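You operate a simulated robot arm through the tools that you are given. There is no shell and no other tool. Be economical: measure what you need, move in short steps, check, and stop when the job is done.

The job below is to be done with a simulated two-armed robot. You get a single attempt, and the scene is never put back.

Task
Press the gold sheet with the purple block onto the grey board's right patch and wax it.
Fine: the yellow button opens the leaf case. The bare sheet goes in the long grey tray; wax with the purple-banded pad from the open tin and put the pad back. The tin stays put; leave the other patch.

Only the result counts: the job must be done as asked and must still hold three seconds after the hand-in. Knocking over, shifting, dropping, spilling or breaking anything else fails it. Flat cloth is picked up by pressing the open fingertips on it (5 to 10 N) and closing them slowly along it; thin cloth reads only 2 to 8 mm in the jaws.

Robot
Two 7-joint arms with two-finger parallel grippers on one trunk, on a base that drives. Base frame: it is fixed to the floor where the robot stands at the start and does not move with it; the origin is under the middle of the robot, x ahead of it, y to its left, z up. Units: cm, degrees, N and s.
The left shoulder is at the start at [6, 14.3, 95.5], the right one opposite. With the tool pointing down near the work surface each hand reaches from about 32 to 74 cm from the robot's upright axis, wherever it stands, measured 20 degrees to its own side. Places, roughly: tall yellow button [70, 20, 90]; lid of the black leaf case [70, 0, 90]; right patch of the grey board [50, 0, 80]; inside of the long grey tray [70, 30, 80]; left patch of the grey board [50, 20, 80]. Payload 1.57 kg a hand.
Tool frame (each hand has its own): the origin (TCP) lies between the finger pads and is the grasp point; the fingertips stand 3 cm ahead of it; z points along the fingers, y is the line along which they close. Largest opening 11 cm; finger width 2.4, thickness 1.2; the body of the gripper, 4.8 by 11.2 cm, starts 7.8 cm behind the TCP.
Orientation is told as [roll, pitch, yaw] about the base's x, y, z axes, in that order, counted from this pose: with the fingers straight down and closing along the base's y, the tool's x points along the base's -x, its y along +y and its z along -z.

Tools
- The arms move only by the tool play_rows. It takes "left_moves", "right_moves" or both (then of equal length, played together; a hand with none holds still); each is a list of rows, each a list of 7 numbers: the shift along the tool's x, y, z in cm, then the turn, a rotation vector about the tool's x, y, z in degrees, then the gripper command, from -1 (fully open) to 1 (shut), values between in proportion. In form: [[dx, dy, dz, wx, wy, wz, grip], ...]. A call has 1 to 8 rows; each row is the pose to reach, as a shift and turn from the pose commanded when the call began, along the tool's axes at that moment. A row lasts 0.2 s, in which the tool goes at most 5 cm and 8.6 degrees; a call with a longer step from one row to the next is refused whole, and so is a gripper value outside its range. Where a pose cannot be reached the arm comes as near as it can. A force on the tool above 40 N (or 10 N above the force at the start of the call, whichever is more), or a blocked arm, ends the call early, and 0.2 s more pass. Each finger travels about 4.5 cm/s and halts on what it meets, pressing with about 20 N; the grip force reading is that of the motor and also rises with nothing between the fingers. The clock runs only during rows and for 0.2 s after the last one: add rows that repeat a pose to give the fingers time. It gives the time, the measured TCP pose, the force on the tool (base axes), the opening and the grip force at its end, in the units of the frame above (readings bear some noise).
- Cameras (640 x 400 px; columns grow to the right, rows downward): "scene" is now at [5.25, -0.27, 157.21]; the picture's right is [-0.02, -1.00, 0.00], its down [-0.69, 0.02, -0.73] and it looks along [0.73, -0.02, -0.69] (base axes); focal length 267 px, centre (320, 200). "left" rides on the left gripper at [7, -1.6, -14.1] in its tool frame; the picture's right is [0.23, 0.97, 0.00], its down [-0.85, 0.20, -0.48] and it looks along [-0.47, 0.11, 0.88] (tool axes); focal length 222 px, centre (320, 200). "right" rides on the right gripper at [7, 1.6, -14.1] in its tool frame; the picture's right is [-0.23, 0.97, 0.00], its down [-0.85, -0.20, -0.48] and it looks along [-0.47, -0.11, 0.88] (tool axes); focal length 222 px, centre (320, 200). There is no depth. A picture from a camera that has moved, and an enlarged one, comes with that camera's place and axes in the base frame and with its lens.
- capture(camera): a new picture of that camera. It takes no simulated time.
- move_column(by): slides the trunk up (or, below 0, down) by that many cm; the arms and the scene camera ride with it, the base frame stays. It gives what a move gives, with no picture.
- drive_base(legs): drives the robot by 1 to 6 legs, each [ahead, left, turn to the left] in cm, cm and degrees, along the robot's own axes; the way and the turn of a leg run together, so that a leg with both is an arc; at most 150 cm and 180 degrees a leg. The arms and the cameras ride along, it lands a little off, and it stops where it bumps. It gives what a move gives.
- turn_head(pan, tilt): turns the head with the scene camera to pan (to the left, within 86 degrees either way) and tilt (down, from -29 to 69), counted from straight ahead of the robot. It gives what a move gives.
- inspect(camera, box): a new picture of the part [left, top, right, bottom] of that camera's present view, enlarged. It takes no simulated time.
- hand_in(): hands the job in; it is judged then, once.

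Work in short steps. Places have to be worked out from the pictures, the camera data and where the tool is seen: move nearer, look again, correct. Check each grasp and each placing, and mend what went wrong. You have 120 turns and 88 pictures in all, those below and enlarged ones among them. Open the grippers and draw the arms clear of the work before you hand the job in, unless the task says otherwise; then end with one line.

The tools are called after ">>>" by a JSON object that holds its "api" and its "payload". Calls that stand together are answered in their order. play_rows: Moves the arms, as the interface text tells. Its arguments: {"type":"object","properties":{"left_moves":{"type":"array"},"right_moves":{"type":"array"}},"required":[]} The other tools are called the same way: move_column (by) slides the trunk up or down; drive_base (legs) drives the base; turn_head (pan, tilt) turns the head that bears the scene camera; capture (camera) takes a picture; inspect (camera, box) takes an enlarged picture of a part of a camera's view; hand_in () hands the job in.

At the start:

```text
time: 0.0
left_eef_pos: [52.5, 26.07, 110.0]
left_tcp_rot: [0.0, 0.0, 0.0]
left_ft_force: [-0.8, 0.5, -0.2]
left_width: 11.0
left_grip_force: 0.2
right_eef_pos: [49.87, -18.56, 113.72]
right_tcp_rot: [0.2, -0.1, 0.0]
right_ft_force: [-1.1, 0.0, -0.1]
right_width: 11.01
right_grip_force: 0.0
trunk travel left (down, up): [-55.4, 3.6]
robot x, y, heading: [-0.1, -0.28, 0.2]
head pan, tilt: [-1.3, 43.2]
```

scene: 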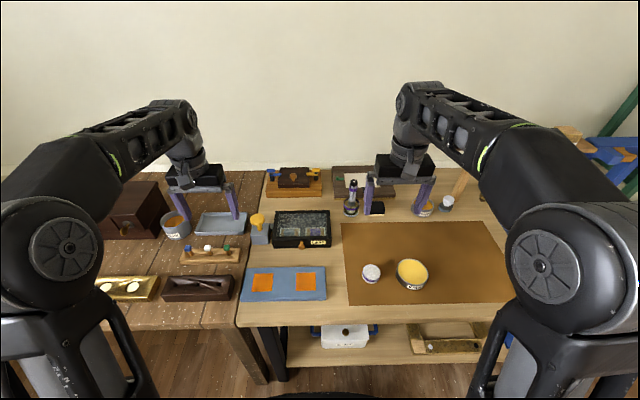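
right: 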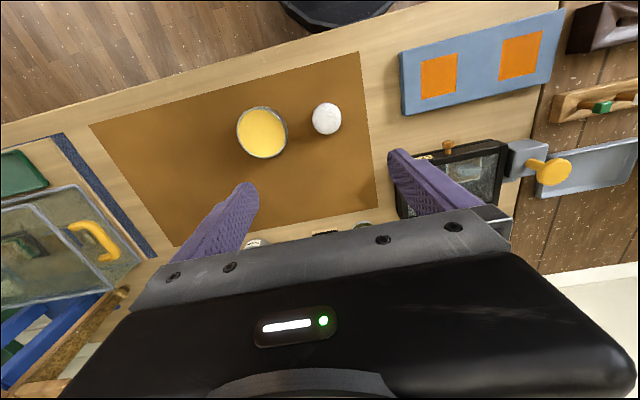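
left: 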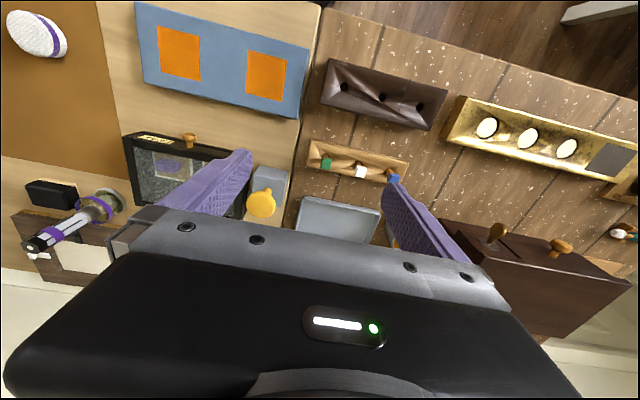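

I'll first look closely at the board, case and tin areas.

>>> {"api": "inspect", "payload": {"camera": "scene", "box": [230, 170, 450, 310]}}

>>> {"api": "inspect", "payload": {"camera": "scene", "box": [90, 160, 270, 310]}}

>>> {"api": "inspect", "payload": {"camera": "left", "box": [0, 0, 320, 260]}}

```text
2.86 times, centred on (340, 240) of scene
camera zoom: at [5.25, -0.27, 157.21], right [-0.02, -1.0, 0.0], down [-0.69, 0.02, -0.73], along [0.73, -0.02, -0.69], focal length 762 px, centre (263, 86)
```

zoom: 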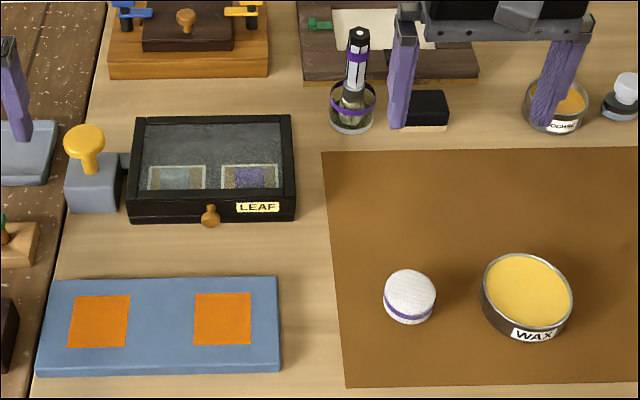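

```text
2.67 times, centred on (180, 235) of scene
camera zoom: at [5.25, -0.27, 157.21], right [-0.02, -1.0, 0.0], down [-0.69, 0.02, -0.73], along [0.73, -0.02, -0.69], focal length 712 px, centre (693, 107)
```

zoom: 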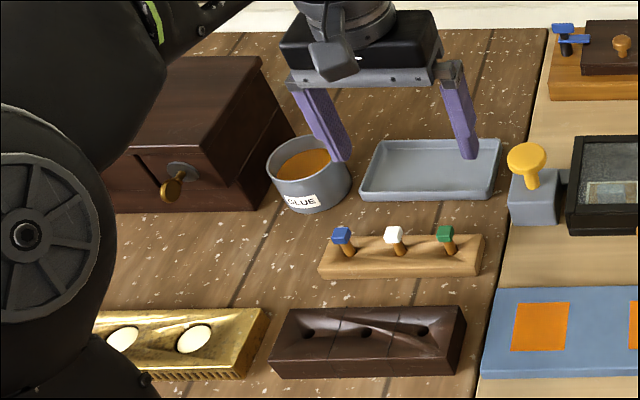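

```text
1.54 times, centred on (160, 130) of left
camera zoom: at [45.6, 24.43, 124.09], right [-0.23, 0.97, 0.0], down [0.85, 0.2, 0.48], along [0.47, 0.11, -0.88], focal length 342 px, centre (566, 308)
```

zoom: 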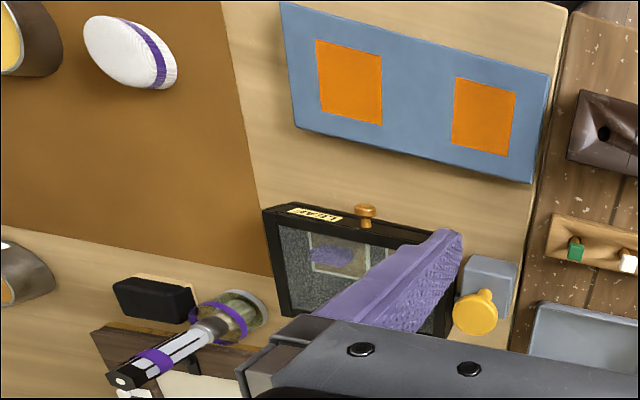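

The lid's sheets show one grey block and one purple block. I triangulate the button's top at about (66.5, 19.0, 91). I move the left hand above it, turning 90° and closing, so the gripper stays clear of the lid.

>>> {"api": "play_rows", "payload": {"left_moves": [[-1.7, -0.9, 0, 0, 0, 8, -0.5], [-3.5, -1.8, 0, 0, 0, 16, 0], [-5.2, -2.7, 0, 0, 0, 24, 0.5], [-7, -3.6, 0, 0, 0, 32, 1], [-8.7, -4.5, 0, 0, 0, 40, 1], [-10.5, -5.4, 0, 0, 0, 48, 1], [-12.2, -6.3, 0, 0, 0, 56, 1], [-14, -7.07, 0, 0, 0, 64, 1]]}}

```text
time: 1.8
left_eef_pos: [57.95, 29.92, 111.56]
left_tcp_rot: [3.9, -1.7, -50.1]
left_ft_force: [0.3, 2.6, -1.6]
left_width: 0.0
left_grip_force: 20.0
left hand out of reach, approached as far as the arm can: row 4, 5, 6, 7, 8
right_eef_pos: [50.04, -17.74, 113.58]
right_tcp_rot: [-0.2, 0.1, 0.2]
right_ft_force: [0.7, 1.8, -0.9]
right_width: 10.99
right_grip_force: 0.1
trunk travel left (down, up): [-55.4, 3.6]
robot x, y, heading: [-0.07, -0.24, 0.1]
head pan, tilt: [-1.3, 43.2]
```

The turned pose was out of reach at this height; I check where the hand settles with a null move.

>>> {"api": "play_rows", "payload": {"left_moves": [[0, 0, 0, 0, 0, 0, 1], [0, 0, 0, 0, 0, 0, 1]]}}

>>> {"api": "capture", "payload": {"camera": "left"}}

```text
time: 2.4
left_eef_pos: [57.81, 29.25, 111.86]
left_tcp_rot: [4.4, -1.6, -50.1]
left_ft_force: [0.0, -0.6, -0.4]
left_width: 0.0
left_grip_force: 19.8
right_eef_pos: [49.84, -18.6, 113.6]
right_tcp_rot: [0.1, -0.1, -0.1]
right_ft_force: [0.8, 0.0, -0.6]
right_width: 10.99
right_grip_force: 0.0
trunk travel left (down, up): [-55.4, 3.6]
robot x, y, heading: [-0.09, -0.09, 0.2]
head pan, tilt: [-1.3, 43.2]
```

```text
81 pictures are left
camera left: at [51.06, 33.06, 125.67], right [0.6, 0.8, 0.07], down [0.66, -0.54, 0.51], along [0.45, -0.26, -0.85], focal length 222 px, centre (320, 200)
```

left: 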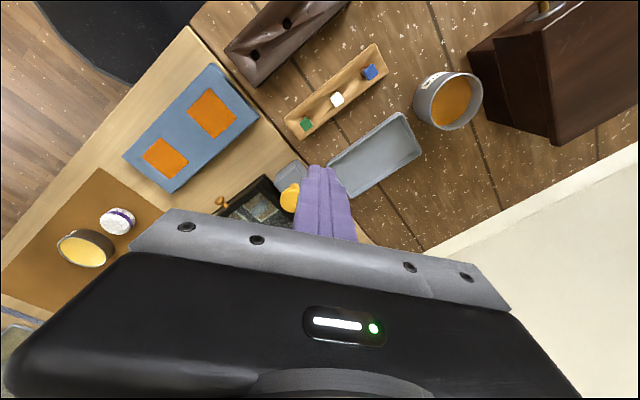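

The command follows the actual pose. I now descend and move in to above the button (66.5, 19), aiming for TCP z≈99.

>>> {"api": "play_rows", "payload": {"left_moves": [[0, 0, 4, 0, 0, 0, 1], [0, 0, 8, 0, 0, 0, 1], [-3, 0, 11, 0, 0, 0, 1], [-6, 0, 13, 0, 0, 0, 1], [-9, 0, 13, 0, 0, 0, 1], [-12, 0, 13, 0, 0, 0, 1], [-13.4, 0.1, 13, 0, 0, 0, 1], [-13.4, 0.1, 13, 0, 0, 0, 1]]}}

>>> {"api": "capture", "payload": {"camera": "left"}}

```text
time: 4.2
left_eef_pos: [67.48, 19.6, 99.48]
left_tcp_rot: [4.3, -1.5, -50.2]
left_ft_force: [-0.1, 0.0, -0.4]
left_width: 0.0
left_grip_force: 19.9
right_eef_pos: [49.87, -18.56, 113.61]
right_tcp_rot: [0.1, 0.0, 0.1]
right_ft_force: [-0.1, 0.4, -0.2]
right_width: 11.0
right_grip_force: 0.0
trunk travel left (down, up): [-55.4, 3.6]
robot x, y, heading: [-0.09, -0.07, -0.1]
head pan, tilt: [-1.3, 43.2]
```

```text
80 pictures are left
camera left: at [60.68, 23.44, 113.2], right [0.6, 0.8, 0.07], down [0.67, -0.54, 0.51], along [0.45, -0.26, -0.85], focal length 222 px, centre (320, 200)
```

left: 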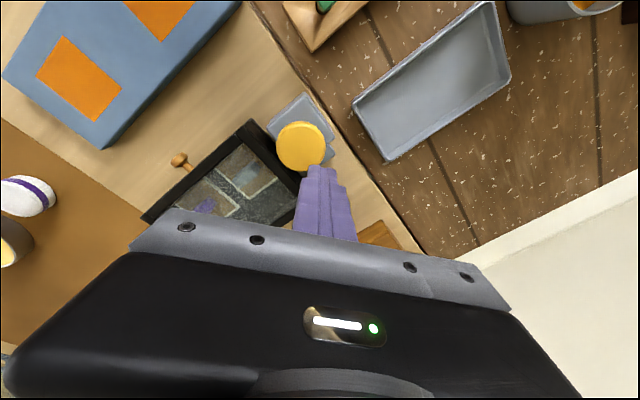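

Button centre comes out at (65.9, 19.0); the fingertip is ~2 cm past it. I correct sideways and press down gently.

>>> {"api": "play_rows", "payload": {"left_moves": [[0.7, -2.2, 0, 0, 0, 0, 1], [0.7, -2.3, 3, 0, 0, 0, 1], [0.7, -2.3, 5, 0, 0, 0, 1], [0.7, -2.3, 5.6, 0, 0, 0, 1], [0.7, -2.3, 6.2, 0, 0, 0, 1], [0.7, -2.3, 6.8, 0, 0, 0, 1]]}}

>>> {"api": "capture", "payload": {"camera": "scene"}}

```text
time: 5.6
left_eef_pos: [65.47, 18.72, 92.55]
left_tcp_rot: [4.4, -1.6, -50.2]
left_ft_force: [-2.4, -1.5, 4.4]
left_width: 0.0
left_grip_force: 20.0
right_eef_pos: [49.83, -18.65, 113.52]
right_tcp_rot: [0.2, -0.1, 0.0]
right_ft_force: [0.2, -0.5, 0.5]
right_width: 10.99
right_grip_force: 0.2
trunk travel left (down, up): [-55.4, 3.6]
robot x, y, heading: [0.08, -0.25, -0.1]
head pan, tilt: [-1.3, 43.2]
```

```text
79 pictures are left
camera scene: at [5.18, -0.32, 157.22], right [-0.02, -1.0, 0.0], down [-0.68, 0.02, -0.73], along [0.73, -0.02, -0.68], focal length 267 px, centre (320, 200)
```

scene: 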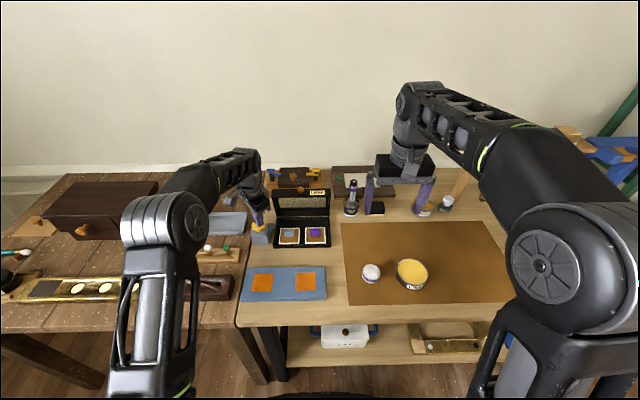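

The lid opened. I lift the left hand off and draw it left to see whether the lid stays open.

>>> {"api": "play_rows", "payload": {"left_moves": [[0, 0, -3, 0, 0, 0, 1], [0, 0, -6, 0, 0, 0, 1], [3, 2, -9, 0, 0, 0, 1], [6, 4, -12, 0, 0, 0, 1], [9, 6, -14, 0, 0, 0, 1], [12, 8, -14, 0, 0, 0, 1], [14, 9, -14, 0, 0, 0, 1]]}}

>>> {"api": "inspect", "payload": {"camera": "scene", "box": [230, 170, 390, 310]}}

>>> {"api": "capture", "payload": {"camera": "left"}}

```text
time: 7.2
left_eef_pos: [62.4, 34.85, 106.87]
left_tcp_rot: [4.4, -1.7, -50.1]
left_ft_force: [-0.3, -1.3, 0.0]
left_width: 0.01
left_grip_force: 19.9
right_eef_pos: [49.9, -18.53, 113.66]
right_tcp_rot: [0.0, -0.1, 0.1]
right_ft_force: [-0.3, 0.0, -0.1]
right_width: 10.99
right_grip_force: 0.1
trunk travel left (down, up): [-55.4, 3.6]
robot x, y, heading: [-0.2, 0.05, -0.5]
head pan, tilt: [-1.3, 43.2]
```

```text
2.86 times, centred on (310, 240) of scene
camera zoom: at [5.24, -0.23, 157.22], right [-0.02, -1.0, 0.0], down [-0.68, 0.02, -0.73], along [0.73, -0.02, -0.69], focal length 762 px, centre (349, 86)
```

zoom: 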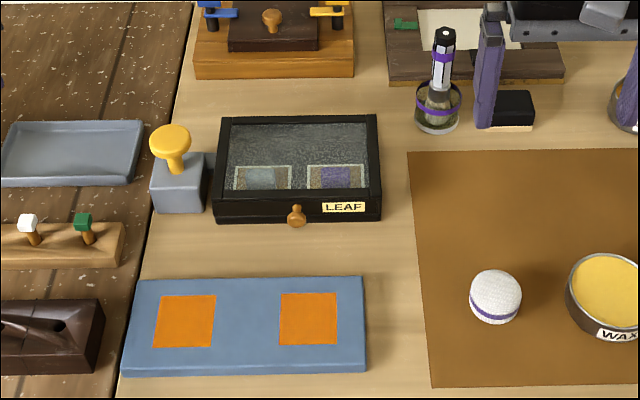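

```text
77 pictures are left
camera left: at [55.66, 38.73, 120.65], right [0.6, 0.8, 0.07], down [0.66, -0.54, 0.52], along [0.45, -0.26, -0.85], focal length 222 px, centre (320, 200)
```

left: 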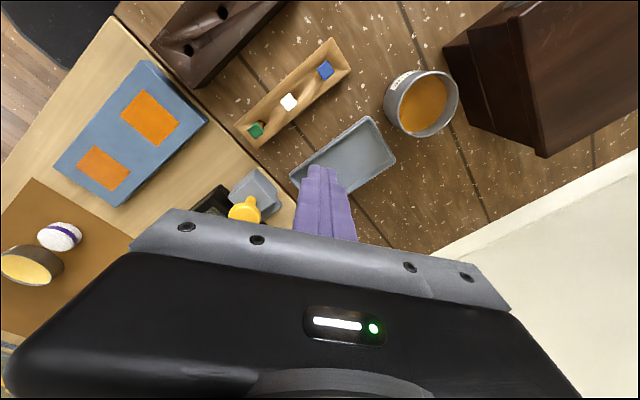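

The lid falls shut when the button is released, so the left hand must hold it while the right takes the sheet. I press again, bringing the right hand to a viewing place above and before the case.

>>> {"api": "play_rows", "payload": {"left_moves": [[-4, -2.6, 0, 0, 0, 0, 1], [-8, -5.2, 0, 0, 0, 0, 1], [-11, -7.2, 2, 0, 0, 0, 1], [-14, -9, 5, 0, 0, 0, 1], [-14, -9, 9, 0, 0, 0, 1], [-14, -9, 12, 0, 0, 0, 1], [-14, -9, 13.2, 0, 0, 0, 1], [-14, -9, 14.2, 0, 0, 0, 1]], "right_moves": [[-2, 1.5, 0, 0, 0, 0, -1], [-4, 3, 0, 0, 0, 0, -1], [-6, 4.5, 0, 0, 0, 0, -1], [-8, 6, 0, 0, 0, 0, -1], [-10, 7.5, 1.6, 0, 0, 0, -1], [-10, 8.5, 1.6, 0, 0, 0, -1], [-10, 8.5, 1.6, 0, 0, 0, -1], [-10, 8.5, 1.6, 0, 0, 0, -1]]}}

>>> {"api": "capture", "payload": {"camera": "right"}}

>>> {"api": "inspect", "payload": {"camera": "scene", "box": [230, 170, 390, 310]}}

```text
time: 9.0
left_eef_pos: [65.72, 18.75, 92.37]
left_tcp_rot: [4.5, -1.6, -50.1]
left_ft_force: [3.7, 0.8, 6.1]
left_width: 0.02
left_grip_force: 20.3
right_eef_pos: [56.48, -15.27, 110.58]
right_tcp_rot: [0.1, -0.3, -0.1]
right_ft_force: [-0.9, -0.5, 0.4]
right_width: 11.02
right_grip_force: 0.0
right hand out of reach, approached as far as the arm can: row 1, 2, 3, 4, 5, 6, 7, 8
trunk travel left (down, up): [-55.4, 3.6]
robot x, y, heading: [0.13, 0.14, 0.2]
head pan, tilt: [-1.3, 43.2]
```

```text
76 pictures are left
camera right: at [49.48, -13.73, 124.69], right [0.23, 0.97, 0.0], down [0.85, -0.2, 0.48], along [0.47, -0.11, -0.88], focal length 222 px, centre (320, 200)
```

right: 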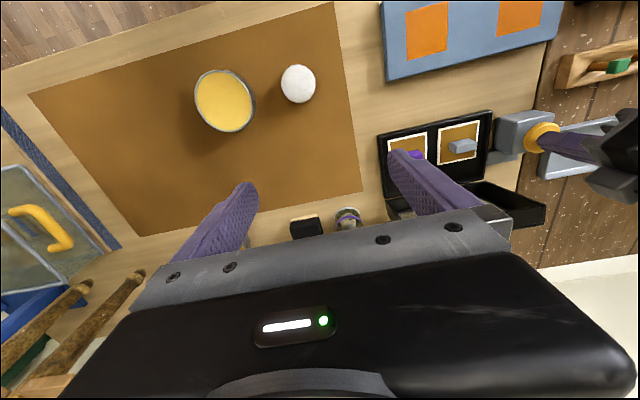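

```text
2.86 times, centred on (310, 240) of scene
camera zoom: at [5.1, -0.42, 157.22], right [-0.02, -1.0, 0.0], down [-0.68, 0.02, -0.73], along [0.73, -0.02, -0.68], focal length 762 px, centre (349, 86)
```

zoom: 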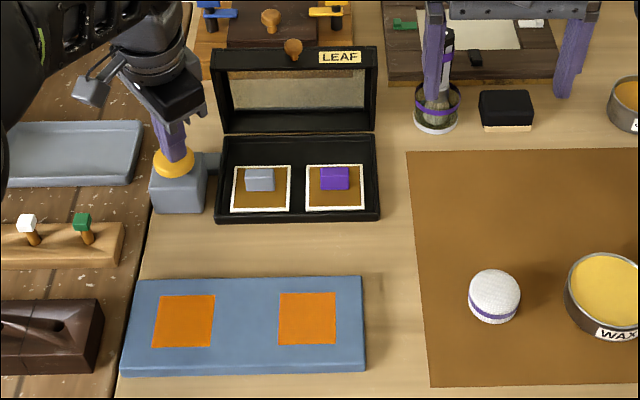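

The sheets carry block handles; the purple one is on the right, block at about (65.5, −0.3), top z≈86.5. Holding the button, I bring the right hand above it with a half-open gripper.

>>> {"api": "play_rows", "payload": {"right_moves": [[0, 3, 3, 0, 0, 0, -0.5], [0, 6, 6, 0, 0, 0, 0], [-1, 9, 9, 0, 0, 0, 0], [-3, 12, 12, 0, 0, 0, 0], [-5, 14, 13.5, 0, 0, 0, 0], [-7, 15, 13.5, 0, 0, 0, 0], [-8.2, 15, 13.5, 0, 0, 0, 0], [-8.2, 15, 13.5, 0, 0, 0, 0]]}}

>>> {"api": "capture", "payload": {"camera": "right"}}

>>> {"api": "inspect", "payload": {"camera": "scene", "box": [230, 150, 390, 290]}}

```text
time: 10.8
left_eef_pos: [65.62, 18.77, 92.27]
left_tcp_rot: [4.4, -1.6, -50.1]
left_ft_force: [-0.1, 0.1, 6.0]
left_width: 0.01
left_grip_force: 19.9
right_eef_pos: [64.98, -0.05, 96.84]
right_tcp_rot: [0.1, -0.3, 0.0]
right_ft_force: [-0.1, 0.0, 0.6]
right_width: 5.48
right_grip_force: 0.0
right hand out of reach, approached as far as the arm can: row 7
trunk travel left (down, up): [-55.4, 3.6]
robot x, y, heading: [0.28, 0.16, 0.0]
head pan, tilt: [-1.3, 43.2]
```

```text
74 pictures are left
camera right: at [58.03, 1.59, 110.97], right [0.23, 0.97, 0.0], down [0.85, -0.2, 0.48], along [0.47, -0.11, -0.88], focal length 222 px, centre (320, 200)
```

right: 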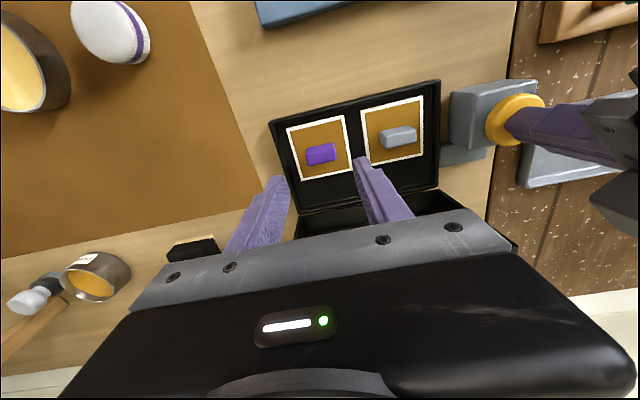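

```text
2.86 times, centred on (310, 220) of scene
camera zoom: at [5.19, -0.28, 157.22], right [-0.02, -1.0, 0.0], down [-0.68, 0.02, -0.73], along [0.73, -0.02, -0.68], focal length 762 px, centre (349, 143)
```

zoom: 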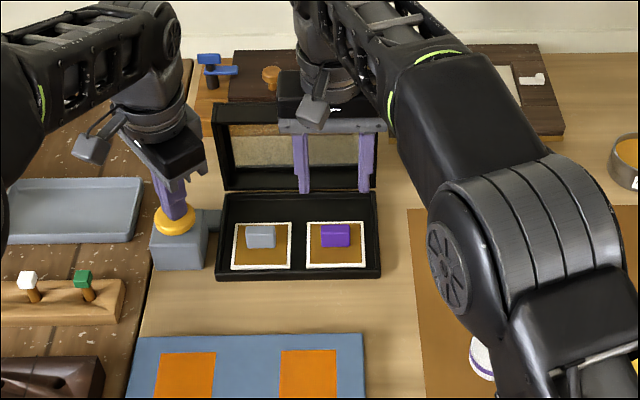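

The block measures about (65.7, −0.1), centred between the fingers in y. I move 0.7 cm forward and descend toward fingertip z≈84.5.

>>> {"api": "play_rows", "payload": {"right_moves": [[0, 0, 3, 0, 0, 0, 0], [-0.7, 0, 6, 0, 0, 0, 0], [-0.9, -0.1, 8, 0, 0, 0, 0], [-0.9, -0.1, 8.6, 0, 0, 0, 0], [-0.9, -0.1, 8.6, 0, 0, 0, 0]]}}

>>> {"api": "inspect", "payload": {"camera": "scene", "box": [270, 190, 350, 250]}}

>>> {"api": "inspect", "payload": {"camera": "right", "box": [220, 60, 460, 240]}}

```text
time: 12.0
left_eef_pos: [65.59, 18.8, 92.31]
left_tcp_rot: [4.3, -1.5, -50.0]
left_ft_force: [-0.5, 0.9, 6.8]
left_width: 0.0
left_grip_force: 19.8
right_eef_pos: [66.05, 0.13, 88.37]
right_tcp_rot: [0.1, 0.0, 0.0]
right_ft_force: [-0.3, 0.0, -0.2]
right_width: 5.52
right_grip_force: 0.0
trunk travel left (down, up): [-55.4, 3.6]
robot x, y, heading: [0.05, -0.08, 0.0]
head pan, tilt: [-1.3, 43.2]
```

```text
6.67 times, centred on (310, 220) of scene
camera zoom: at [5.19, -0.29, 157.22], right [-0.02, -1.0, 0.0], down [-0.68, 0.02, -0.73], along [0.73, -0.02, -0.68], focal length 1779 px, centre (387, 67)
```

zoom: 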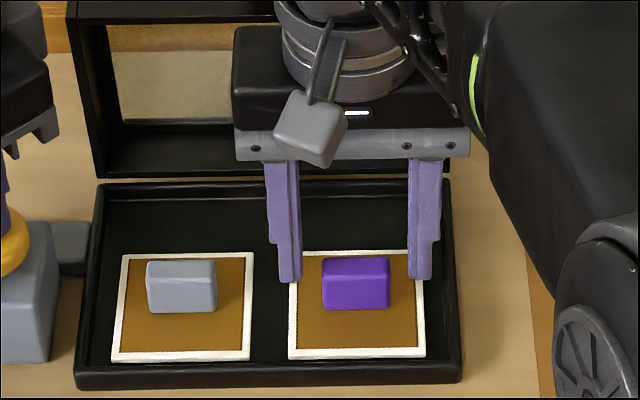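

```text
2.22 times, centred on (340, 150) of right
camera zoom: at [59.06, 1.59, 102.61], right [0.23, 0.97, 0.0], down [0.85, -0.2, 0.48], along [0.47, -0.11, -0.88], focal length 494 px, centre (276, 311)
```

zoom: 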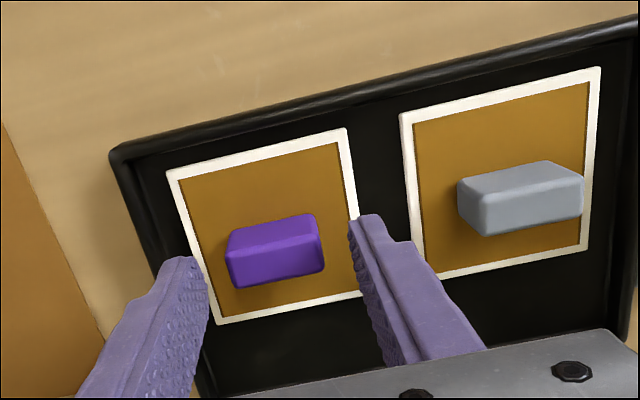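

The block now sits at (66.0, 0.1), centred between the fingers. I go down 0.8 cm more and close on it.

>>> {"api": "play_rows", "payload": {"right_moves": [[0, 0, 0.5, 0, 0, 0, 0], [0, 0, 0.9, 0, 0, 0, 0], [0, 0, 0.9, 0, 0, 0, 0.4], [0, 0, 0.9, 0, 0, 0, 0.7], [0, 0, 0.9, 0, 0, 0, 0.8], [0, 0, 0.9, 0, 0, 0, 0.8]]}}

>>> {"api": "inspect", "payload": {"camera": "right", "box": [220, 60, 460, 240]}}

```text
time: 13.4
left_eef_pos: [65.57, 18.82, 92.32]
left_tcp_rot: [4.4, -1.6, -50.1]
left_ft_force: [-0.3, -0.4, 6.8]
left_width: 0.0
left_grip_force: 20.3
right_eef_pos: [65.95, -0.02, 87.63]
right_tcp_rot: [0.1, 0.0, 0.0]
right_ft_force: [1.1, 0.9, 0.2]
right_width: 3.48
right_grip_force: 20.4
trunk travel left (down, up): [-55.4, 3.6]
robot x, y, heading: [0.09, 0.02, 0.0]
head pan, tilt: [-1.3, 43.2]
```

```text
2.22 times, centred on (340, 150) of right
camera zoom: at [59.09, 1.65, 101.78], right [0.23, 0.97, 0.0], down [0.85, -0.2, 0.48], along [0.47, -0.11, -0.88], focal length 494 px, centre (276, 311)
```

zoom: 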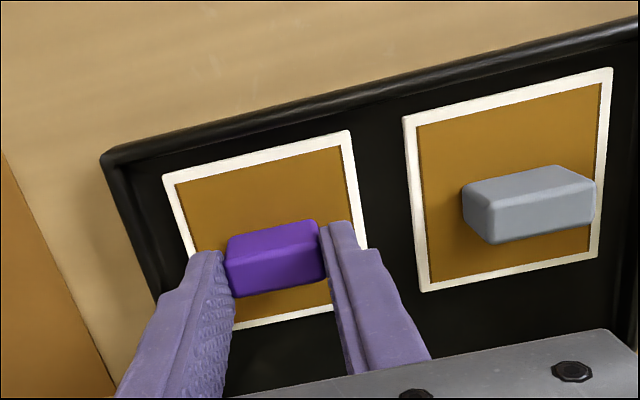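

Gripped at 3.48 cm. I lift the sheet straight, then back toward the robot, keeping the button held.

>>> {"api": "play_rows", "payload": {"right_moves": [[0, 0, -2, 0, 0, 0, 0.8], [0, 0, -4, 0, 0, 0, 0.8], [0, 0, -6.5, 0, 0, 0, 0.8], [2, 0, -9, 0, 0, 0, 0.8], [5, 0, -10.5, 0, 0, 0, 0.8], [8, 0, -11, 0, 0, 0, 0.8], [11, 0, -11, 0, 0, 0, 0.8], [13, 0, -11, 0, 0, 0, 0.8]]}}

>>> {"api": "capture", "payload": {"camera": "right"}}

>>> {"api": "capture", "payload": {"camera": "scene"}}

```text
time: 15.2
left_eef_pos: [65.69, 18.71, 92.25]
left_tcp_rot: [4.4, -1.5, -50.1]
left_ft_force: [-0.5, 0.6, 6.9]
left_width: 0.0
left_grip_force: 20.4
right_eef_pos: [52.92, 0.11, 98.73]
right_tcp_rot: [0.1, 0.0, 0.0]
right_ft_force: [0.1, 0.8, -0.5]
right_width: 3.45
right_grip_force: 19.5
trunk travel left (down, up): [-55.4, 3.6]
robot x, y, heading: [0.31, 0.01, 0.5]
head pan, tilt: [-1.3, 43.2]
```

```text
69 pictures are left
camera right: at [45.98, 1.75, 112.85], right [0.23, 0.97, 0.0], down [0.85, -0.2, 0.48], along [0.47, -0.11, -0.88], focal length 222 px, centre (320, 200)
```

right: 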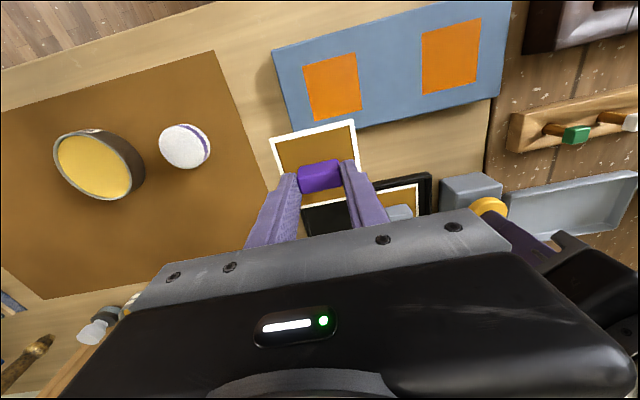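

```text
68 pictures are left
camera scene: at [5.2, -0.29, 157.22], right [-0.02, -1.0, 0.0], down [-0.68, 0.02, -0.73], along [0.73, -0.02, -0.68], focal length 267 px, centre (320, 200)
```

scene: 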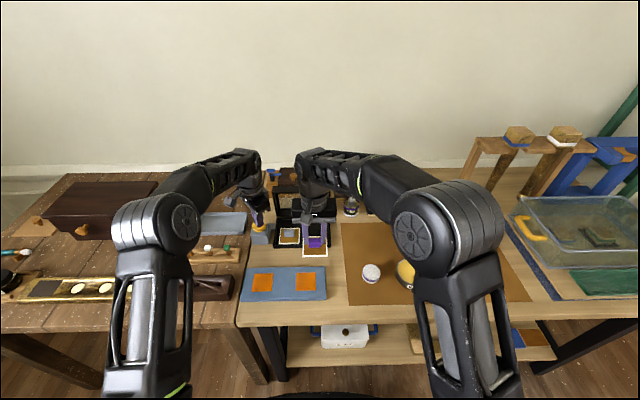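

The sheet is held and clear of the case. I release the button with the left hand and draw it away left.

>>> {"api": "play_rows", "payload": {"left_moves": [[0, 0, -3, 0, 0, 0, 1], [0, 0, -6, 0, 0, 0, 1], [3, 2, -9, 0, 0, 0, 1], [6, 4, -12, 0, 0, 0, 1], [9, 6, -14, 0, 0, 0, 1], [12, 8, -14, 0, 0, 0, 1], [14, 9, -14, 0, 0, 0, 1]]}}

>>> {"api": "inspect", "payload": {"camera": "right", "box": [220, 20, 460, 200]}}

>>> {"api": "inspect", "payload": {"camera": "scene", "box": [230, 210, 350, 310]}}

```text
time: 16.8
left_eef_pos: [62.38, 34.96, 106.62]
left_tcp_rot: [4.3, -1.6, -50.1]
left_ft_force: [-0.7, -0.4, 0.8]
left_width: 0.0
left_grip_force: 20.0
right_eef_pos: [53.0, 0.21, 98.63]
right_tcp_rot: [0.1, 0.0, 0.0]
right_ft_force: [0.2, 0.2, 0.1]
right_width: 3.44
right_grip_force: 20.1
trunk travel left (down, up): [-55.4, 3.6]
robot x, y, heading: [-0.15, 0.22, 0.1]
head pan, tilt: [-1.3, 43.2]
```

```text
2.22 times, centred on (340, 110) of right
camera zoom: at [46.05, 1.79, 112.85], right [0.23, 0.97, 0.0], down [0.85, -0.2, 0.48], along [0.47, -0.11, -0.88], focal length 494 px, centre (276, 400)
```

zoom: 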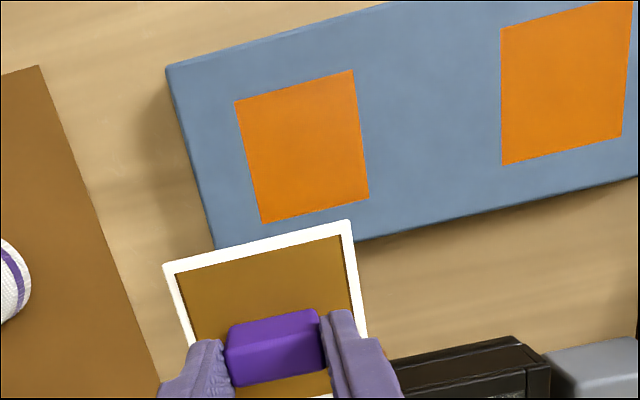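

```text
4.00 times, centred on (290, 260) of scene
camera zoom: at [5.23, -0.24, 157.22], right [-0.02, -1.0, 0.0], down [-0.68, 0.02, -0.73], along [0.73, -0.02, -0.69], focal length 1068 px, centre (440, -40)
```

zoom: 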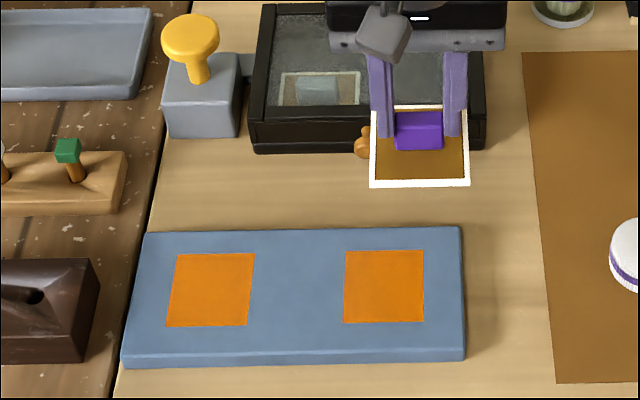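

Sheet centre coincides with the TCP; the right patch is at about (47.5, 3.0), board top z≈83.6, yaw −0.8°. I move above it at TCP z≈93 and look again.

>>> {"api": "play_rows", "payload": {"right_moves": [[2.5, 1.2, 0, 0, 0, 0.7, 0.8], [5.5, 2.8, 2, 0, 0, 0.7, 0.8], [5.5, 2.8, 4, 0, 0, 0.7, 0.8], [5.5, 2.8, 5, 0, 0, 0.7, 0.8], [5.5, 2.8, 5, 0, 0, 0.7, 0.8]]}}

>>> {"api": "inspect", "payload": {"camera": "right", "box": [220, 20, 460, 200]}}

>>> {"api": "inspect", "payload": {"camera": "scene", "box": [230, 210, 350, 310]}}

```text
time: 18.0
left_eef_pos: [62.47, 34.84, 106.45]
left_tcp_rot: [4.4, -1.5, -50.1]
left_ft_force: [0.7, -0.2, 1.0]
left_width: 0.01
left_grip_force: 19.8
right_eef_pos: [47.52, 2.88, 93.56]
right_tcp_rot: [0.0, 0.1, -0.6]
right_ft_force: [0.6, -0.3, -0.1]
right_width: 3.46
right_grip_force: 20.5
trunk travel left (down, up): [-55.4, 3.6]
robot x, y, heading: [-0.33, -0.2, -0.1]
head pan, tilt: [-1.3, 43.2]
```

```text
2.22 times, centred on (340, 110) of right
camera zoom: at [40.6, 4.58, 107.68], right [0.24, 0.97, 0.0], down [0.85, -0.21, 0.48], along [0.46, -0.11, -0.88], focal length 494 px, centre (276, 400)
```

zoom: 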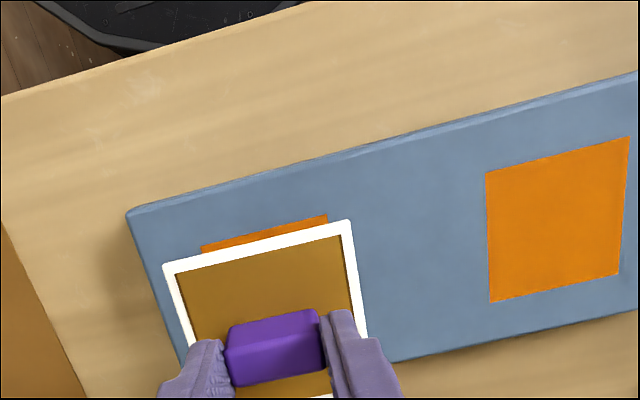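

```text
4.00 times, centred on (290, 260) of scene
camera zoom: at [5.26, -0.27, 157.21], right [-0.02, -1.0, 0.0], down [-0.69, 0.02, -0.73], along [0.73, -0.02, -0.69], focal length 1068 px, centre (440, -40)
```

zoom: 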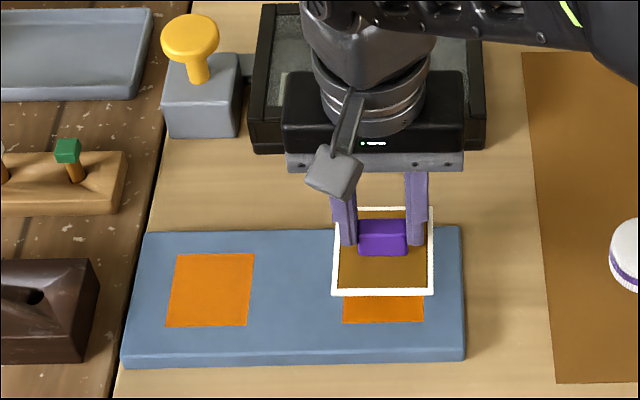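

Sheet is centred over the patch within 0.1 cm; the board edge shows yaw ≈0, so I undo the small turn, then descend to near contact.

>>> {"api": "play_rows", "payload": {"right_moves": [[0.05, 0.1, 2, 0, 0, -0.6, 0.8], [0.05, 0.1, 3.5, 0, 0, -0.6, 0.8], [0.05, 0.1, 4.3, 0, 0, -0.6, 0.8], [0.05, 0.1, 4.3, 0, 0, -0.6, 0.8]]}}

>>> {"api": "inspect", "payload": {"camera": "right", "box": [220, 60, 460, 240]}}

>>> {"api": "inspect", "payload": {"camera": "scene", "box": [270, 240, 350, 310]}}

```text
time: 19.0
left_eef_pos: [62.47, 34.98, 106.5]
left_tcp_rot: [4.2, -1.5, -50.1]
left_ft_force: [0.3, 0.4, 0.9]
left_width: 0.0
left_grip_force: 20.1
right_eef_pos: [47.56, 3.05, 89.19]
right_tcp_rot: [0.0, 0.0, -0.2]
right_ft_force: [0.0, -0.4, 0.5]
right_width: 3.47
right_grip_force: 19.5
trunk travel left (down, up): [-55.4, 3.6]
robot x, y, heading: [-0.05, 0.5, -0.4]
head pan, tilt: [-1.3, 43.2]
```

```text
2.22 times, centred on (340, 150) of right
camera zoom: at [40.58, 4.62, 103.37], right [0.23, 0.97, 0.0], down [0.85, -0.2, 0.48], along [0.47, -0.11, -0.88], focal length 494 px, centre (276, 311)
```

zoom: 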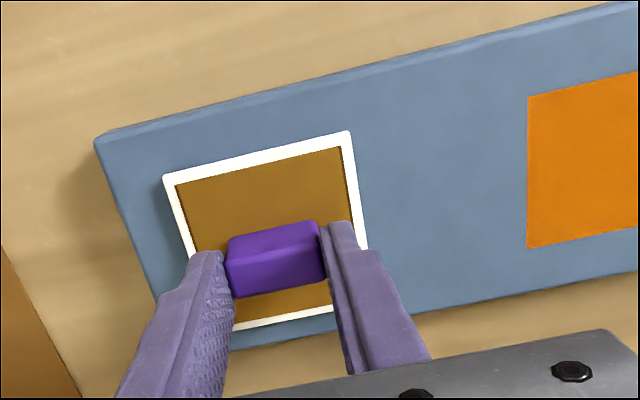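

```text
5.71 times, centred on (310, 275) of scene
camera zoom: at [5.25, -0.27, 157.21], right [-0.02, -1.0, 0.0], down [-0.69, 0.02, -0.73], along [0.73, -0.02, -0.69], focal length 1525 px, centre (377, -229)
```

zoom: 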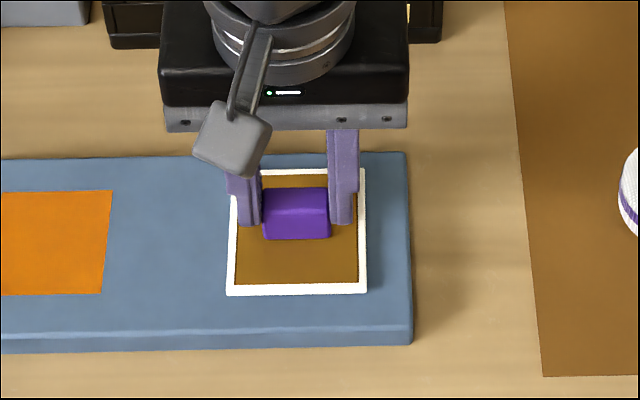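

Aligned with the neighbouring patch's edges once lowered. I press down in small steps until force builds.

>>> {"api": "play_rows", "payload": {"right_moves": [[0, 0, 0.5, 0, 0, 0, 0.8], [0, 0, 0.8, 0, 0, 0, 0.8], [0, 0, 1.0, 0, 0, 0, 0.8], [0, 0, 1.2, 0, 0, 0, 0.8], [0, 0, 1.2, 0, 0, 0, 0.8]]}}

```text
time: 20.2
left_eef_pos: [62.35, 34.79, 106.59]
left_tcp_rot: [4.4, -1.6, -50.1]
left_ft_force: [0.1, -0.8, -0.4]
left_width: 0.01
left_grip_force: 20.1
right_eef_pos: [47.34, 2.96, 87.97]
right_tcp_rot: [0.1, -0.1, -0.1]
right_ft_force: [2.8, 1.4, 18.5]
right_width: 3.48
right_grip_force: 20.4
trunk travel left (down, up): [-55.4, 3.6]
robot x, y, heading: [-0.29, -0.17, -0.0]
head pan, tilt: [-1.3, 43.2]
```

Contact with 18.5 N. I hold the pressure about a second, then lift straight up.

>>> {"api": "play_rows", "payload": {"right_moves": [[0, 0, 0, 0, 0, 0, 0.8], [0, 0, 0, 0, 0, 0, 0.8], [0, 0, 0, 0, 0, 0, 0.8], [0, 0, 0, 0, 0, 0, 0.8], [0, 0, 0, 0, 0, 0, 0.8], [0, 0, 0, 0, 0, 0, 0.8]]}}

>>> {"api": "play_rows", "payload": {"right_moves": [[0, 0, -0.5, 0, 0, 0, 0.8], [0, 0, -1.5, 0, 0, 0, 0.8], [0, 0, -4, 0, 0, 0, 0.8], [0, 0, -7, 0, 0, 0, 0.8], [0, 0, -10, 0, 0, 0, 0.8], [0, 0, -12, 0, 0, 0, 0.8]]}}

>>> {"api": "capture", "payload": {"camera": "scene"}}

>>> {"api": "capture", "payload": {"camera": "right"}}

```text
time: 21.6
left_eef_pos: [62.37, 34.89, 106.69]
left_tcp_rot: [4.3, -1.6, -50.2]
left_ft_force: [-0.1, -0.5, -1.3]
left_width: 0.02
left_grip_force: 19.8
right_eef_pos: [47.35, 2.89, 87.93]
right_tcp_rot: [0.0, -0.1, -0.2]
right_ft_force: [0.9, 0.6, 16.3]
right_width: 3.47
right_grip_force: 19.6
trunk travel left (down, up): [-55.4, 3.6]
robot x, y, heading: [-0.06, 0.38, -0.2]
head pan, tilt: [-1.3, 43.2]
```

```text
time: 23.0
left_eef_pos: [62.53, 34.8, 106.54]
left_tcp_rot: [4.3, -1.5, -50.1]
left_ft_force: [-0.3, -0.5, -0.4]
left_width: 0.0
left_grip_force: 20.5
right_eef_pos: [47.59, 2.85, 100.02]
right_tcp_rot: [0.1, -0.1, 0.0]
right_ft_force: [-0.1, -0.1, 0.4]
right_width: 3.44
right_grip_force: 19.5
trunk travel left (down, up): [-55.4, 3.6]
robot x, y, heading: [0.2, 0.05, 0.0]
head pan, tilt: [-1.3, 43.2]
```

```text
61 pictures are left
camera scene: at [5.24, -0.27, 157.21], right [-0.02, -1.0, 0.0], down [-0.69, 0.02, -0.73], along [0.73, -0.02, -0.69], focal length 267 px, centre (320, 200)
```

scene: 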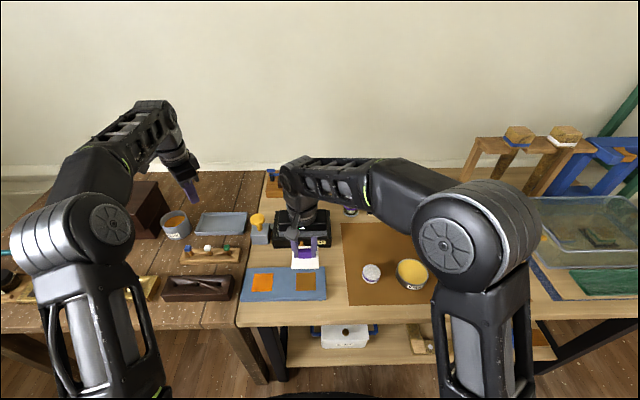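

```text
60 pictures are left
camera right: at [40.63, 4.41, 114.13], right [0.23, 0.97, 0.0], down [0.85, -0.2, 0.48], along [0.47, -0.11, -0.88], focal length 222 px, centre (320, 200)
```

right: 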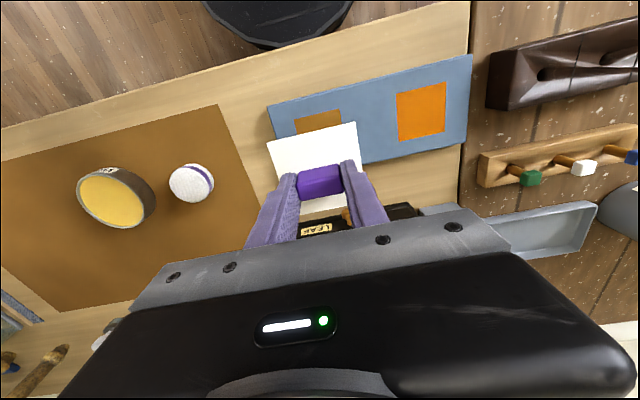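

Gold is on the right patch and the sheet is bare. The tray (≈72, 34) is beyond reach from here, so I first retract both hands, then will drive left and slightly ahead.

>>> {"api": "play_rows", "payload": {"left_moves": [[2, -2.5, -2, 0, 0, 0, 1], [4, -5, -4, 0, 0, 0, 1], [6, -7.5, -6, 0, 0, 0, 1], [9, -10.7, -8, 0, 0, 0, 1], [9, -10.7, -8, 0, 0, 0, 1]], "right_moves": [[0, 0, -1, 0, 0, 0, 0.8], [0, 0, -2, 0, 0, 0, 0.8], [0, 0, -3, 0, 0, 0, 0.8], [0, 0, -4, 0, 0, 0, 0.8], [0, 0, -4, 0, 0, 0, 0.8]]}}

>>> {"api": "turn_head", "payload": {"pan": 40, "tilt": 50}}

>>> {"api": "capture", "payload": {"camera": "scene"}}

```text
time: 24.2
left_eef_pos: [48.17, 34.8, 113.52]
left_tcp_rot: [4.3, -1.5, -50.1]
left_ft_force: [-0.4, 0.2, -0.1]
left_width: 0.04
left_grip_force: 20.1
right_eef_pos: [47.64, 2.93, 103.89]
right_tcp_rot: [0.1, 0.0, -0.1]
right_ft_force: [0.7, 0.4, -1.4]
right_width: 3.48
right_grip_force: 19.6
trunk travel left (down, up): [-55.4, 3.6]
robot x, y, heading: [-0.16, 0.04, 0.0]
head pan, tilt: [-1.3, 43.2]
```

```text
time: 25.3
left_eef_pos: [48.15, 34.79, 113.49]
left_tcp_rot: [4.4, -1.5, -50.1]
left_ft_force: [-0.3, 0.6, 0.2]
left_width: 0.0
left_grip_force: 19.5
right_eef_pos: [47.65, 2.91, 103.94]
right_tcp_rot: [0.0, -0.1, -0.1]
right_ft_force: [0.2, -0.2, -0.7]
right_width: 3.46
right_grip_force: 20.3
trunk travel left (down, up): [-55.4, 3.6]
robot x, y, heading: [0.45, -0.03, 0.2]
head pan, tilt: [40.0, 50.0]
```

```text
59 pictures are left
camera scene: at [2.89, 4.87, 156.27], right [0.64, -0.77, 0.0], down [-0.59, -0.49, -0.64], along [0.49, 0.41, -0.77], focal length 267 px, centre (320, 200)
```

scene: 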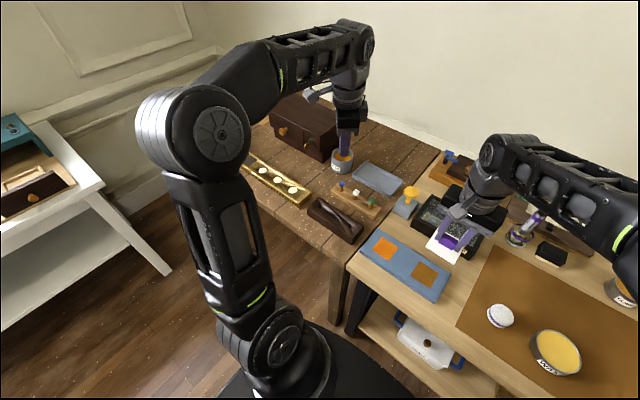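

The floor on the left is free. I drive 30 cm left, and then turn the head back.

>>> {"api": "drive_base", "payload": {"legs": [[0, 30, 0]]}}

>>> {"api": "turn_head", "payload": {"pan": 0, "tilt": 45}}

>>> {"api": "capture", "payload": {"camera": "scene"}}

>>> {"api": "capture", "payload": {"camera": "right"}}

```text
time: 27.3
left_eef_pos: [48.43, 64.88, 113.39]
left_tcp_rot: [4.3, -1.6, -50.2]
left_ft_force: [0.6, -0.5, 0.2]
left_width: 0.0
left_grip_force: 20.7
right_eef_pos: [47.61, 32.98, 104.06]
right_tcp_rot: [0.0, -0.1, -0.5]
right_ft_force: [-0.2, -0.3, 0.1]
right_width: 3.47
right_grip_force: 20.4
trunk travel left (down, up): [-55.4, 3.6]
robot x, y, heading: [0.09, 30.04, -0.2]
head pan, tilt: [40.0, 50.0]
```

```text
time: 28.4
left_eef_pos: [48.44, 64.72, 113.56]
left_tcp_rot: [4.2, -1.6, -50.3]
left_ft_force: [-0.1, -0.4, 0.8]
left_width: 0.0
left_grip_force: 19.7
right_eef_pos: [47.56, 33.0, 103.91]
right_tcp_rot: [0.1, 0.0, -0.4]
right_ft_force: [-0.3, 0.5, -0.1]
right_width: 3.48
right_grip_force: 19.9
trunk travel left (down, up): [-55.4, 3.6]
robot x, y, heading: [0.33, 30.38, -0.4]
head pan, tilt: [0.0, 45.0]
```

```text
58 pictures are left
camera scene: at [5.2, 30.13, 156.96], right [0.0, -1.0, 0.0], down [-0.71, 0.0, -0.71], along [0.71, 0.0, -0.71], focal length 267 px, centre (320, 200)
```

scene: 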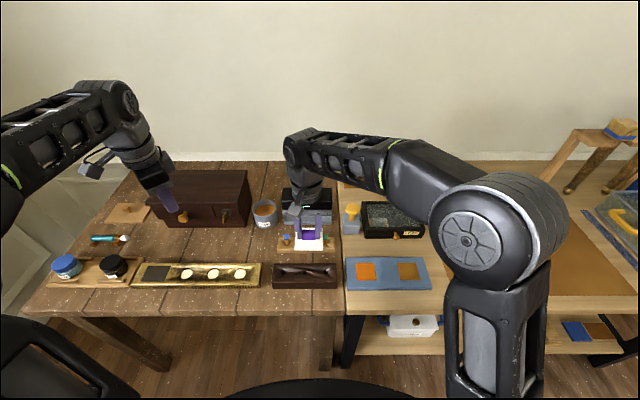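

```text
57 pictures are left
camera right: at [40.68, 34.54, 118.14], right [0.23, 0.97, 0.0], down [0.85, -0.21, 0.48], along [0.47, -0.11, -0.88], focal length 222 px, centre (320, 200)
```

right: 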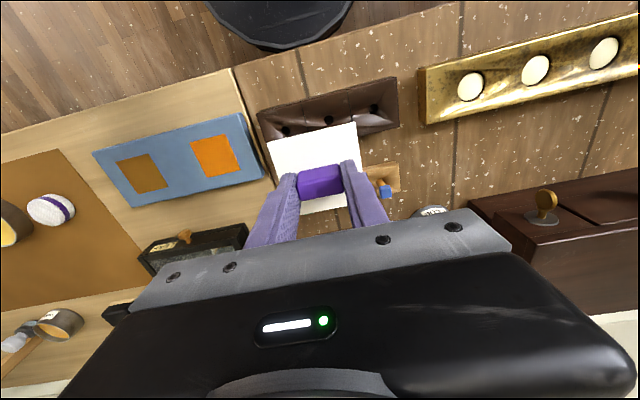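

To judge how far I can drive ahead, I look down at the gap between base and table.

>>> {"api": "turn_head", "payload": {"pan": 0, "tilt": 69}}

>>> {"api": "capture", "payload": {"camera": "scene"}}

```text
time: 29.3
left_eef_pos: [48.44, 64.8, 113.55]
left_tcp_rot: [4.2, -1.5, -50.3]
left_ft_force: [0.5, -0.1, -0.2]
left_width: 0.0
left_grip_force: 20.5
right_eef_pos: [47.62, 32.86, 103.94]
right_tcp_rot: [0.1, -0.1, -0.3]
right_ft_force: [-0.4, 0.3, 0.8]
right_width: 3.45
right_grip_force: 20.4
trunk travel left (down, up): [-55.4, 3.6]
robot x, y, heading: [-0.02, 30.31, -0.1]
head pan, tilt: [0.0, 68.8]
```

```text
56 pictures are left
camera scene: at [2.66, 30.14, 154.08], right [0.0, -1.0, 0.0], down [-0.93, 0.0, -0.36], along [0.36, 0.0, -0.93], focal length 267 px, centre (320, 200)
```

scene: 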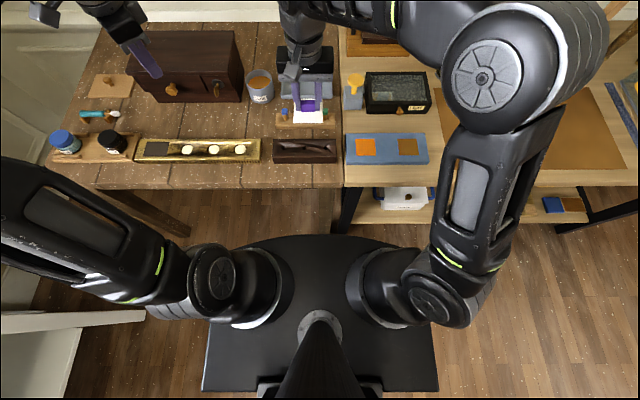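

The tray interior spans roughly x 67–75, y 26–42, so the sheet should land near x≈70.8, y≈34. A careful drive (14 left, 4 ahead) brings it in reach without touching the table.

>>> {"api": "drive_base", "payload": {"legs": [[0, 14, 0], [4, 0, 0]]}}

>>> {"api": "turn_head", "payload": {"pan": -10, "tilt": 48}}

>>> {"api": "capture", "payload": {"camera": "scene"}}

>>> {"api": "capture", "payload": {"camera": "right"}}

```text
time: 31.1
left_eef_pos: [52.53, 78.96, 113.52]
left_tcp_rot: [4.2, -1.5, -50.2]
left_ft_force: [1.4, -0.1, -0.4]
left_width: 0.01
left_grip_force: 20.0
right_eef_pos: [51.84, 47.12, 103.8]
right_tcp_rot: [-0.1, 0.1, -0.2]
right_ft_force: [0.7, -0.2, -0.3]
right_width: 3.47
right_grip_force: 19.7
trunk travel left (down, up): [-55.4, 3.6]
robot x, y, heading: [4.17, 43.8, 0.1]
head pan, tilt: [0.0, 68.8]
```

```text
time: 31.9
left_eef_pos: [52.38, 78.84, 113.48]
left_tcp_rot: [4.3, -1.5, -50.2]
left_ft_force: [-0.4, 0.4, -0.4]
left_width: 0.0
left_grip_force: 20.3
right_eef_pos: [51.57, 47.04, 104.02]
right_tcp_rot: [0.1, 0.0, -0.2]
right_ft_force: [0.3, -0.5, 0.4]
right_width: 3.47
right_grip_force: 19.6
trunk travel left (down, up): [-55.4, 3.6]
robot x, y, heading: [3.95, 44.06, 0.0]
head pan, tilt: [-10.0, 48.0]
```

```text
55 pictures are left
camera scene: at [8.85, 42.76, 156.54], right [-0.17, -0.98, 0.0], down [-0.73, 0.13, -0.67], along [0.66, -0.12, -0.74], focal length 267 px, centre (320, 200)
```

scene: 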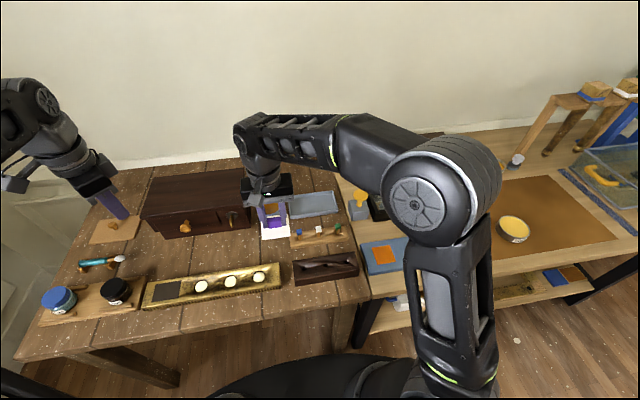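

```text
54 pictures are left
camera right: at [44.69, 48.66, 118.13], right [0.23, 0.97, 0.0], down [0.85, -0.2, 0.48], along [0.47, -0.11, -0.88], focal length 222 px, centre (320, 200)
```

right: 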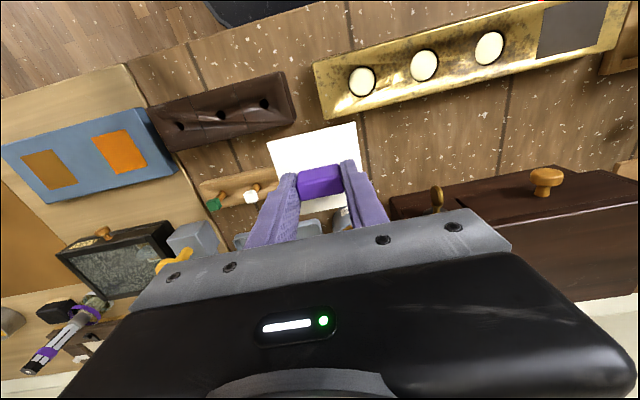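

I shift the right hand right to y≈34 and forward to x≈65 at z≈98, then check against the tray.

>>> {"api": "play_rows", "payload": {"right_moves": [[0, -4, 0, 0, 0, 0, 0.8], [0, -8, 1, 0, 0, 0, 0.8], [-2, -12, 2, 0, 0, 0, 0.8], [-5, -13, 4, 0, 0, 0, 0.8], [-8, -13, 6, 0, 0, 0, 0.8], [-11, -13, 6, 0, 0, 0, 0.8], [-13, -13, 6, 0, 0, 0, 0.8], [-13, -13, 6, 0, 0, 0, 0.8]]}}

>>> {"api": "capture", "payload": {"camera": "right"}}

>>> {"api": "inspect", "payload": {"camera": "scene", "box": [200, 150, 400, 290]}}

```text
time: 33.7
left_eef_pos: [52.31, 78.92, 113.51]
left_tcp_rot: [4.3, -1.6, -50.2]
left_ft_force: [0.2, 0.3, -0.6]
left_width: 0.0
left_grip_force: 19.6
right_eef_pos: [64.39, 34.02, 97.93]
right_tcp_rot: [0.0, 0.0, -0.2]
right_ft_force: [0.6, 0.2, 0.4]
right_width: 3.47
right_grip_force: 19.9
trunk travel left (down, up): [-55.4, 3.6]
robot x, y, heading: [3.79, 44.17, -0.2]
head pan, tilt: [-10.0, 48.0]
```

```text
53 pictures are left
camera right: at [57.51, 35.59, 112.2], right [0.23, 0.97, 0.0], down [0.85, -0.2, 0.48], along [0.47, -0.11, -0.88], focal length 222 px, centre (320, 200)
```

right: 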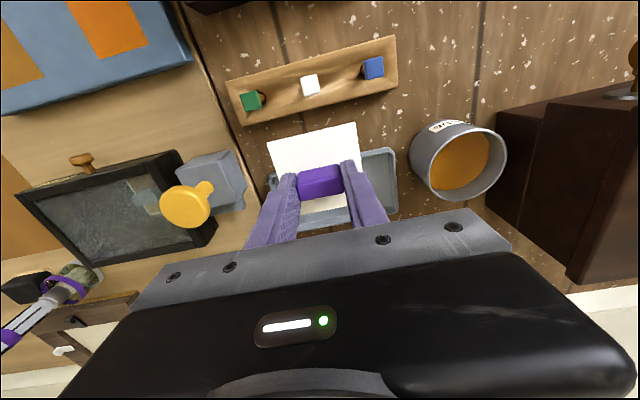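

```text
2.86 times, centred on (300, 220) of scene
camera zoom: at [8.8, 42.75, 156.55], right [-0.18, -0.98, 0.0], down [-0.73, 0.13, -0.67], along [0.66, -0.12, -0.74], focal length 762 px, centre (377, 143)
```

zoom: 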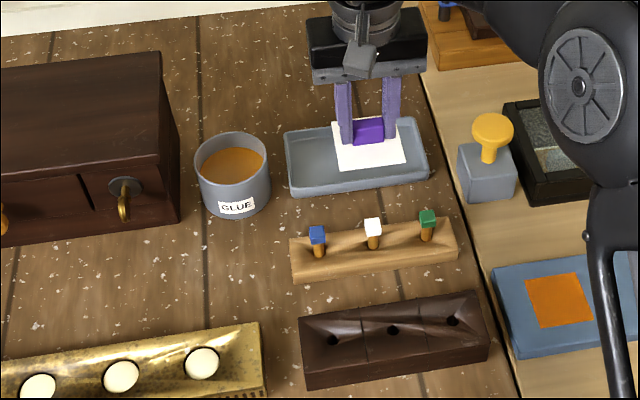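

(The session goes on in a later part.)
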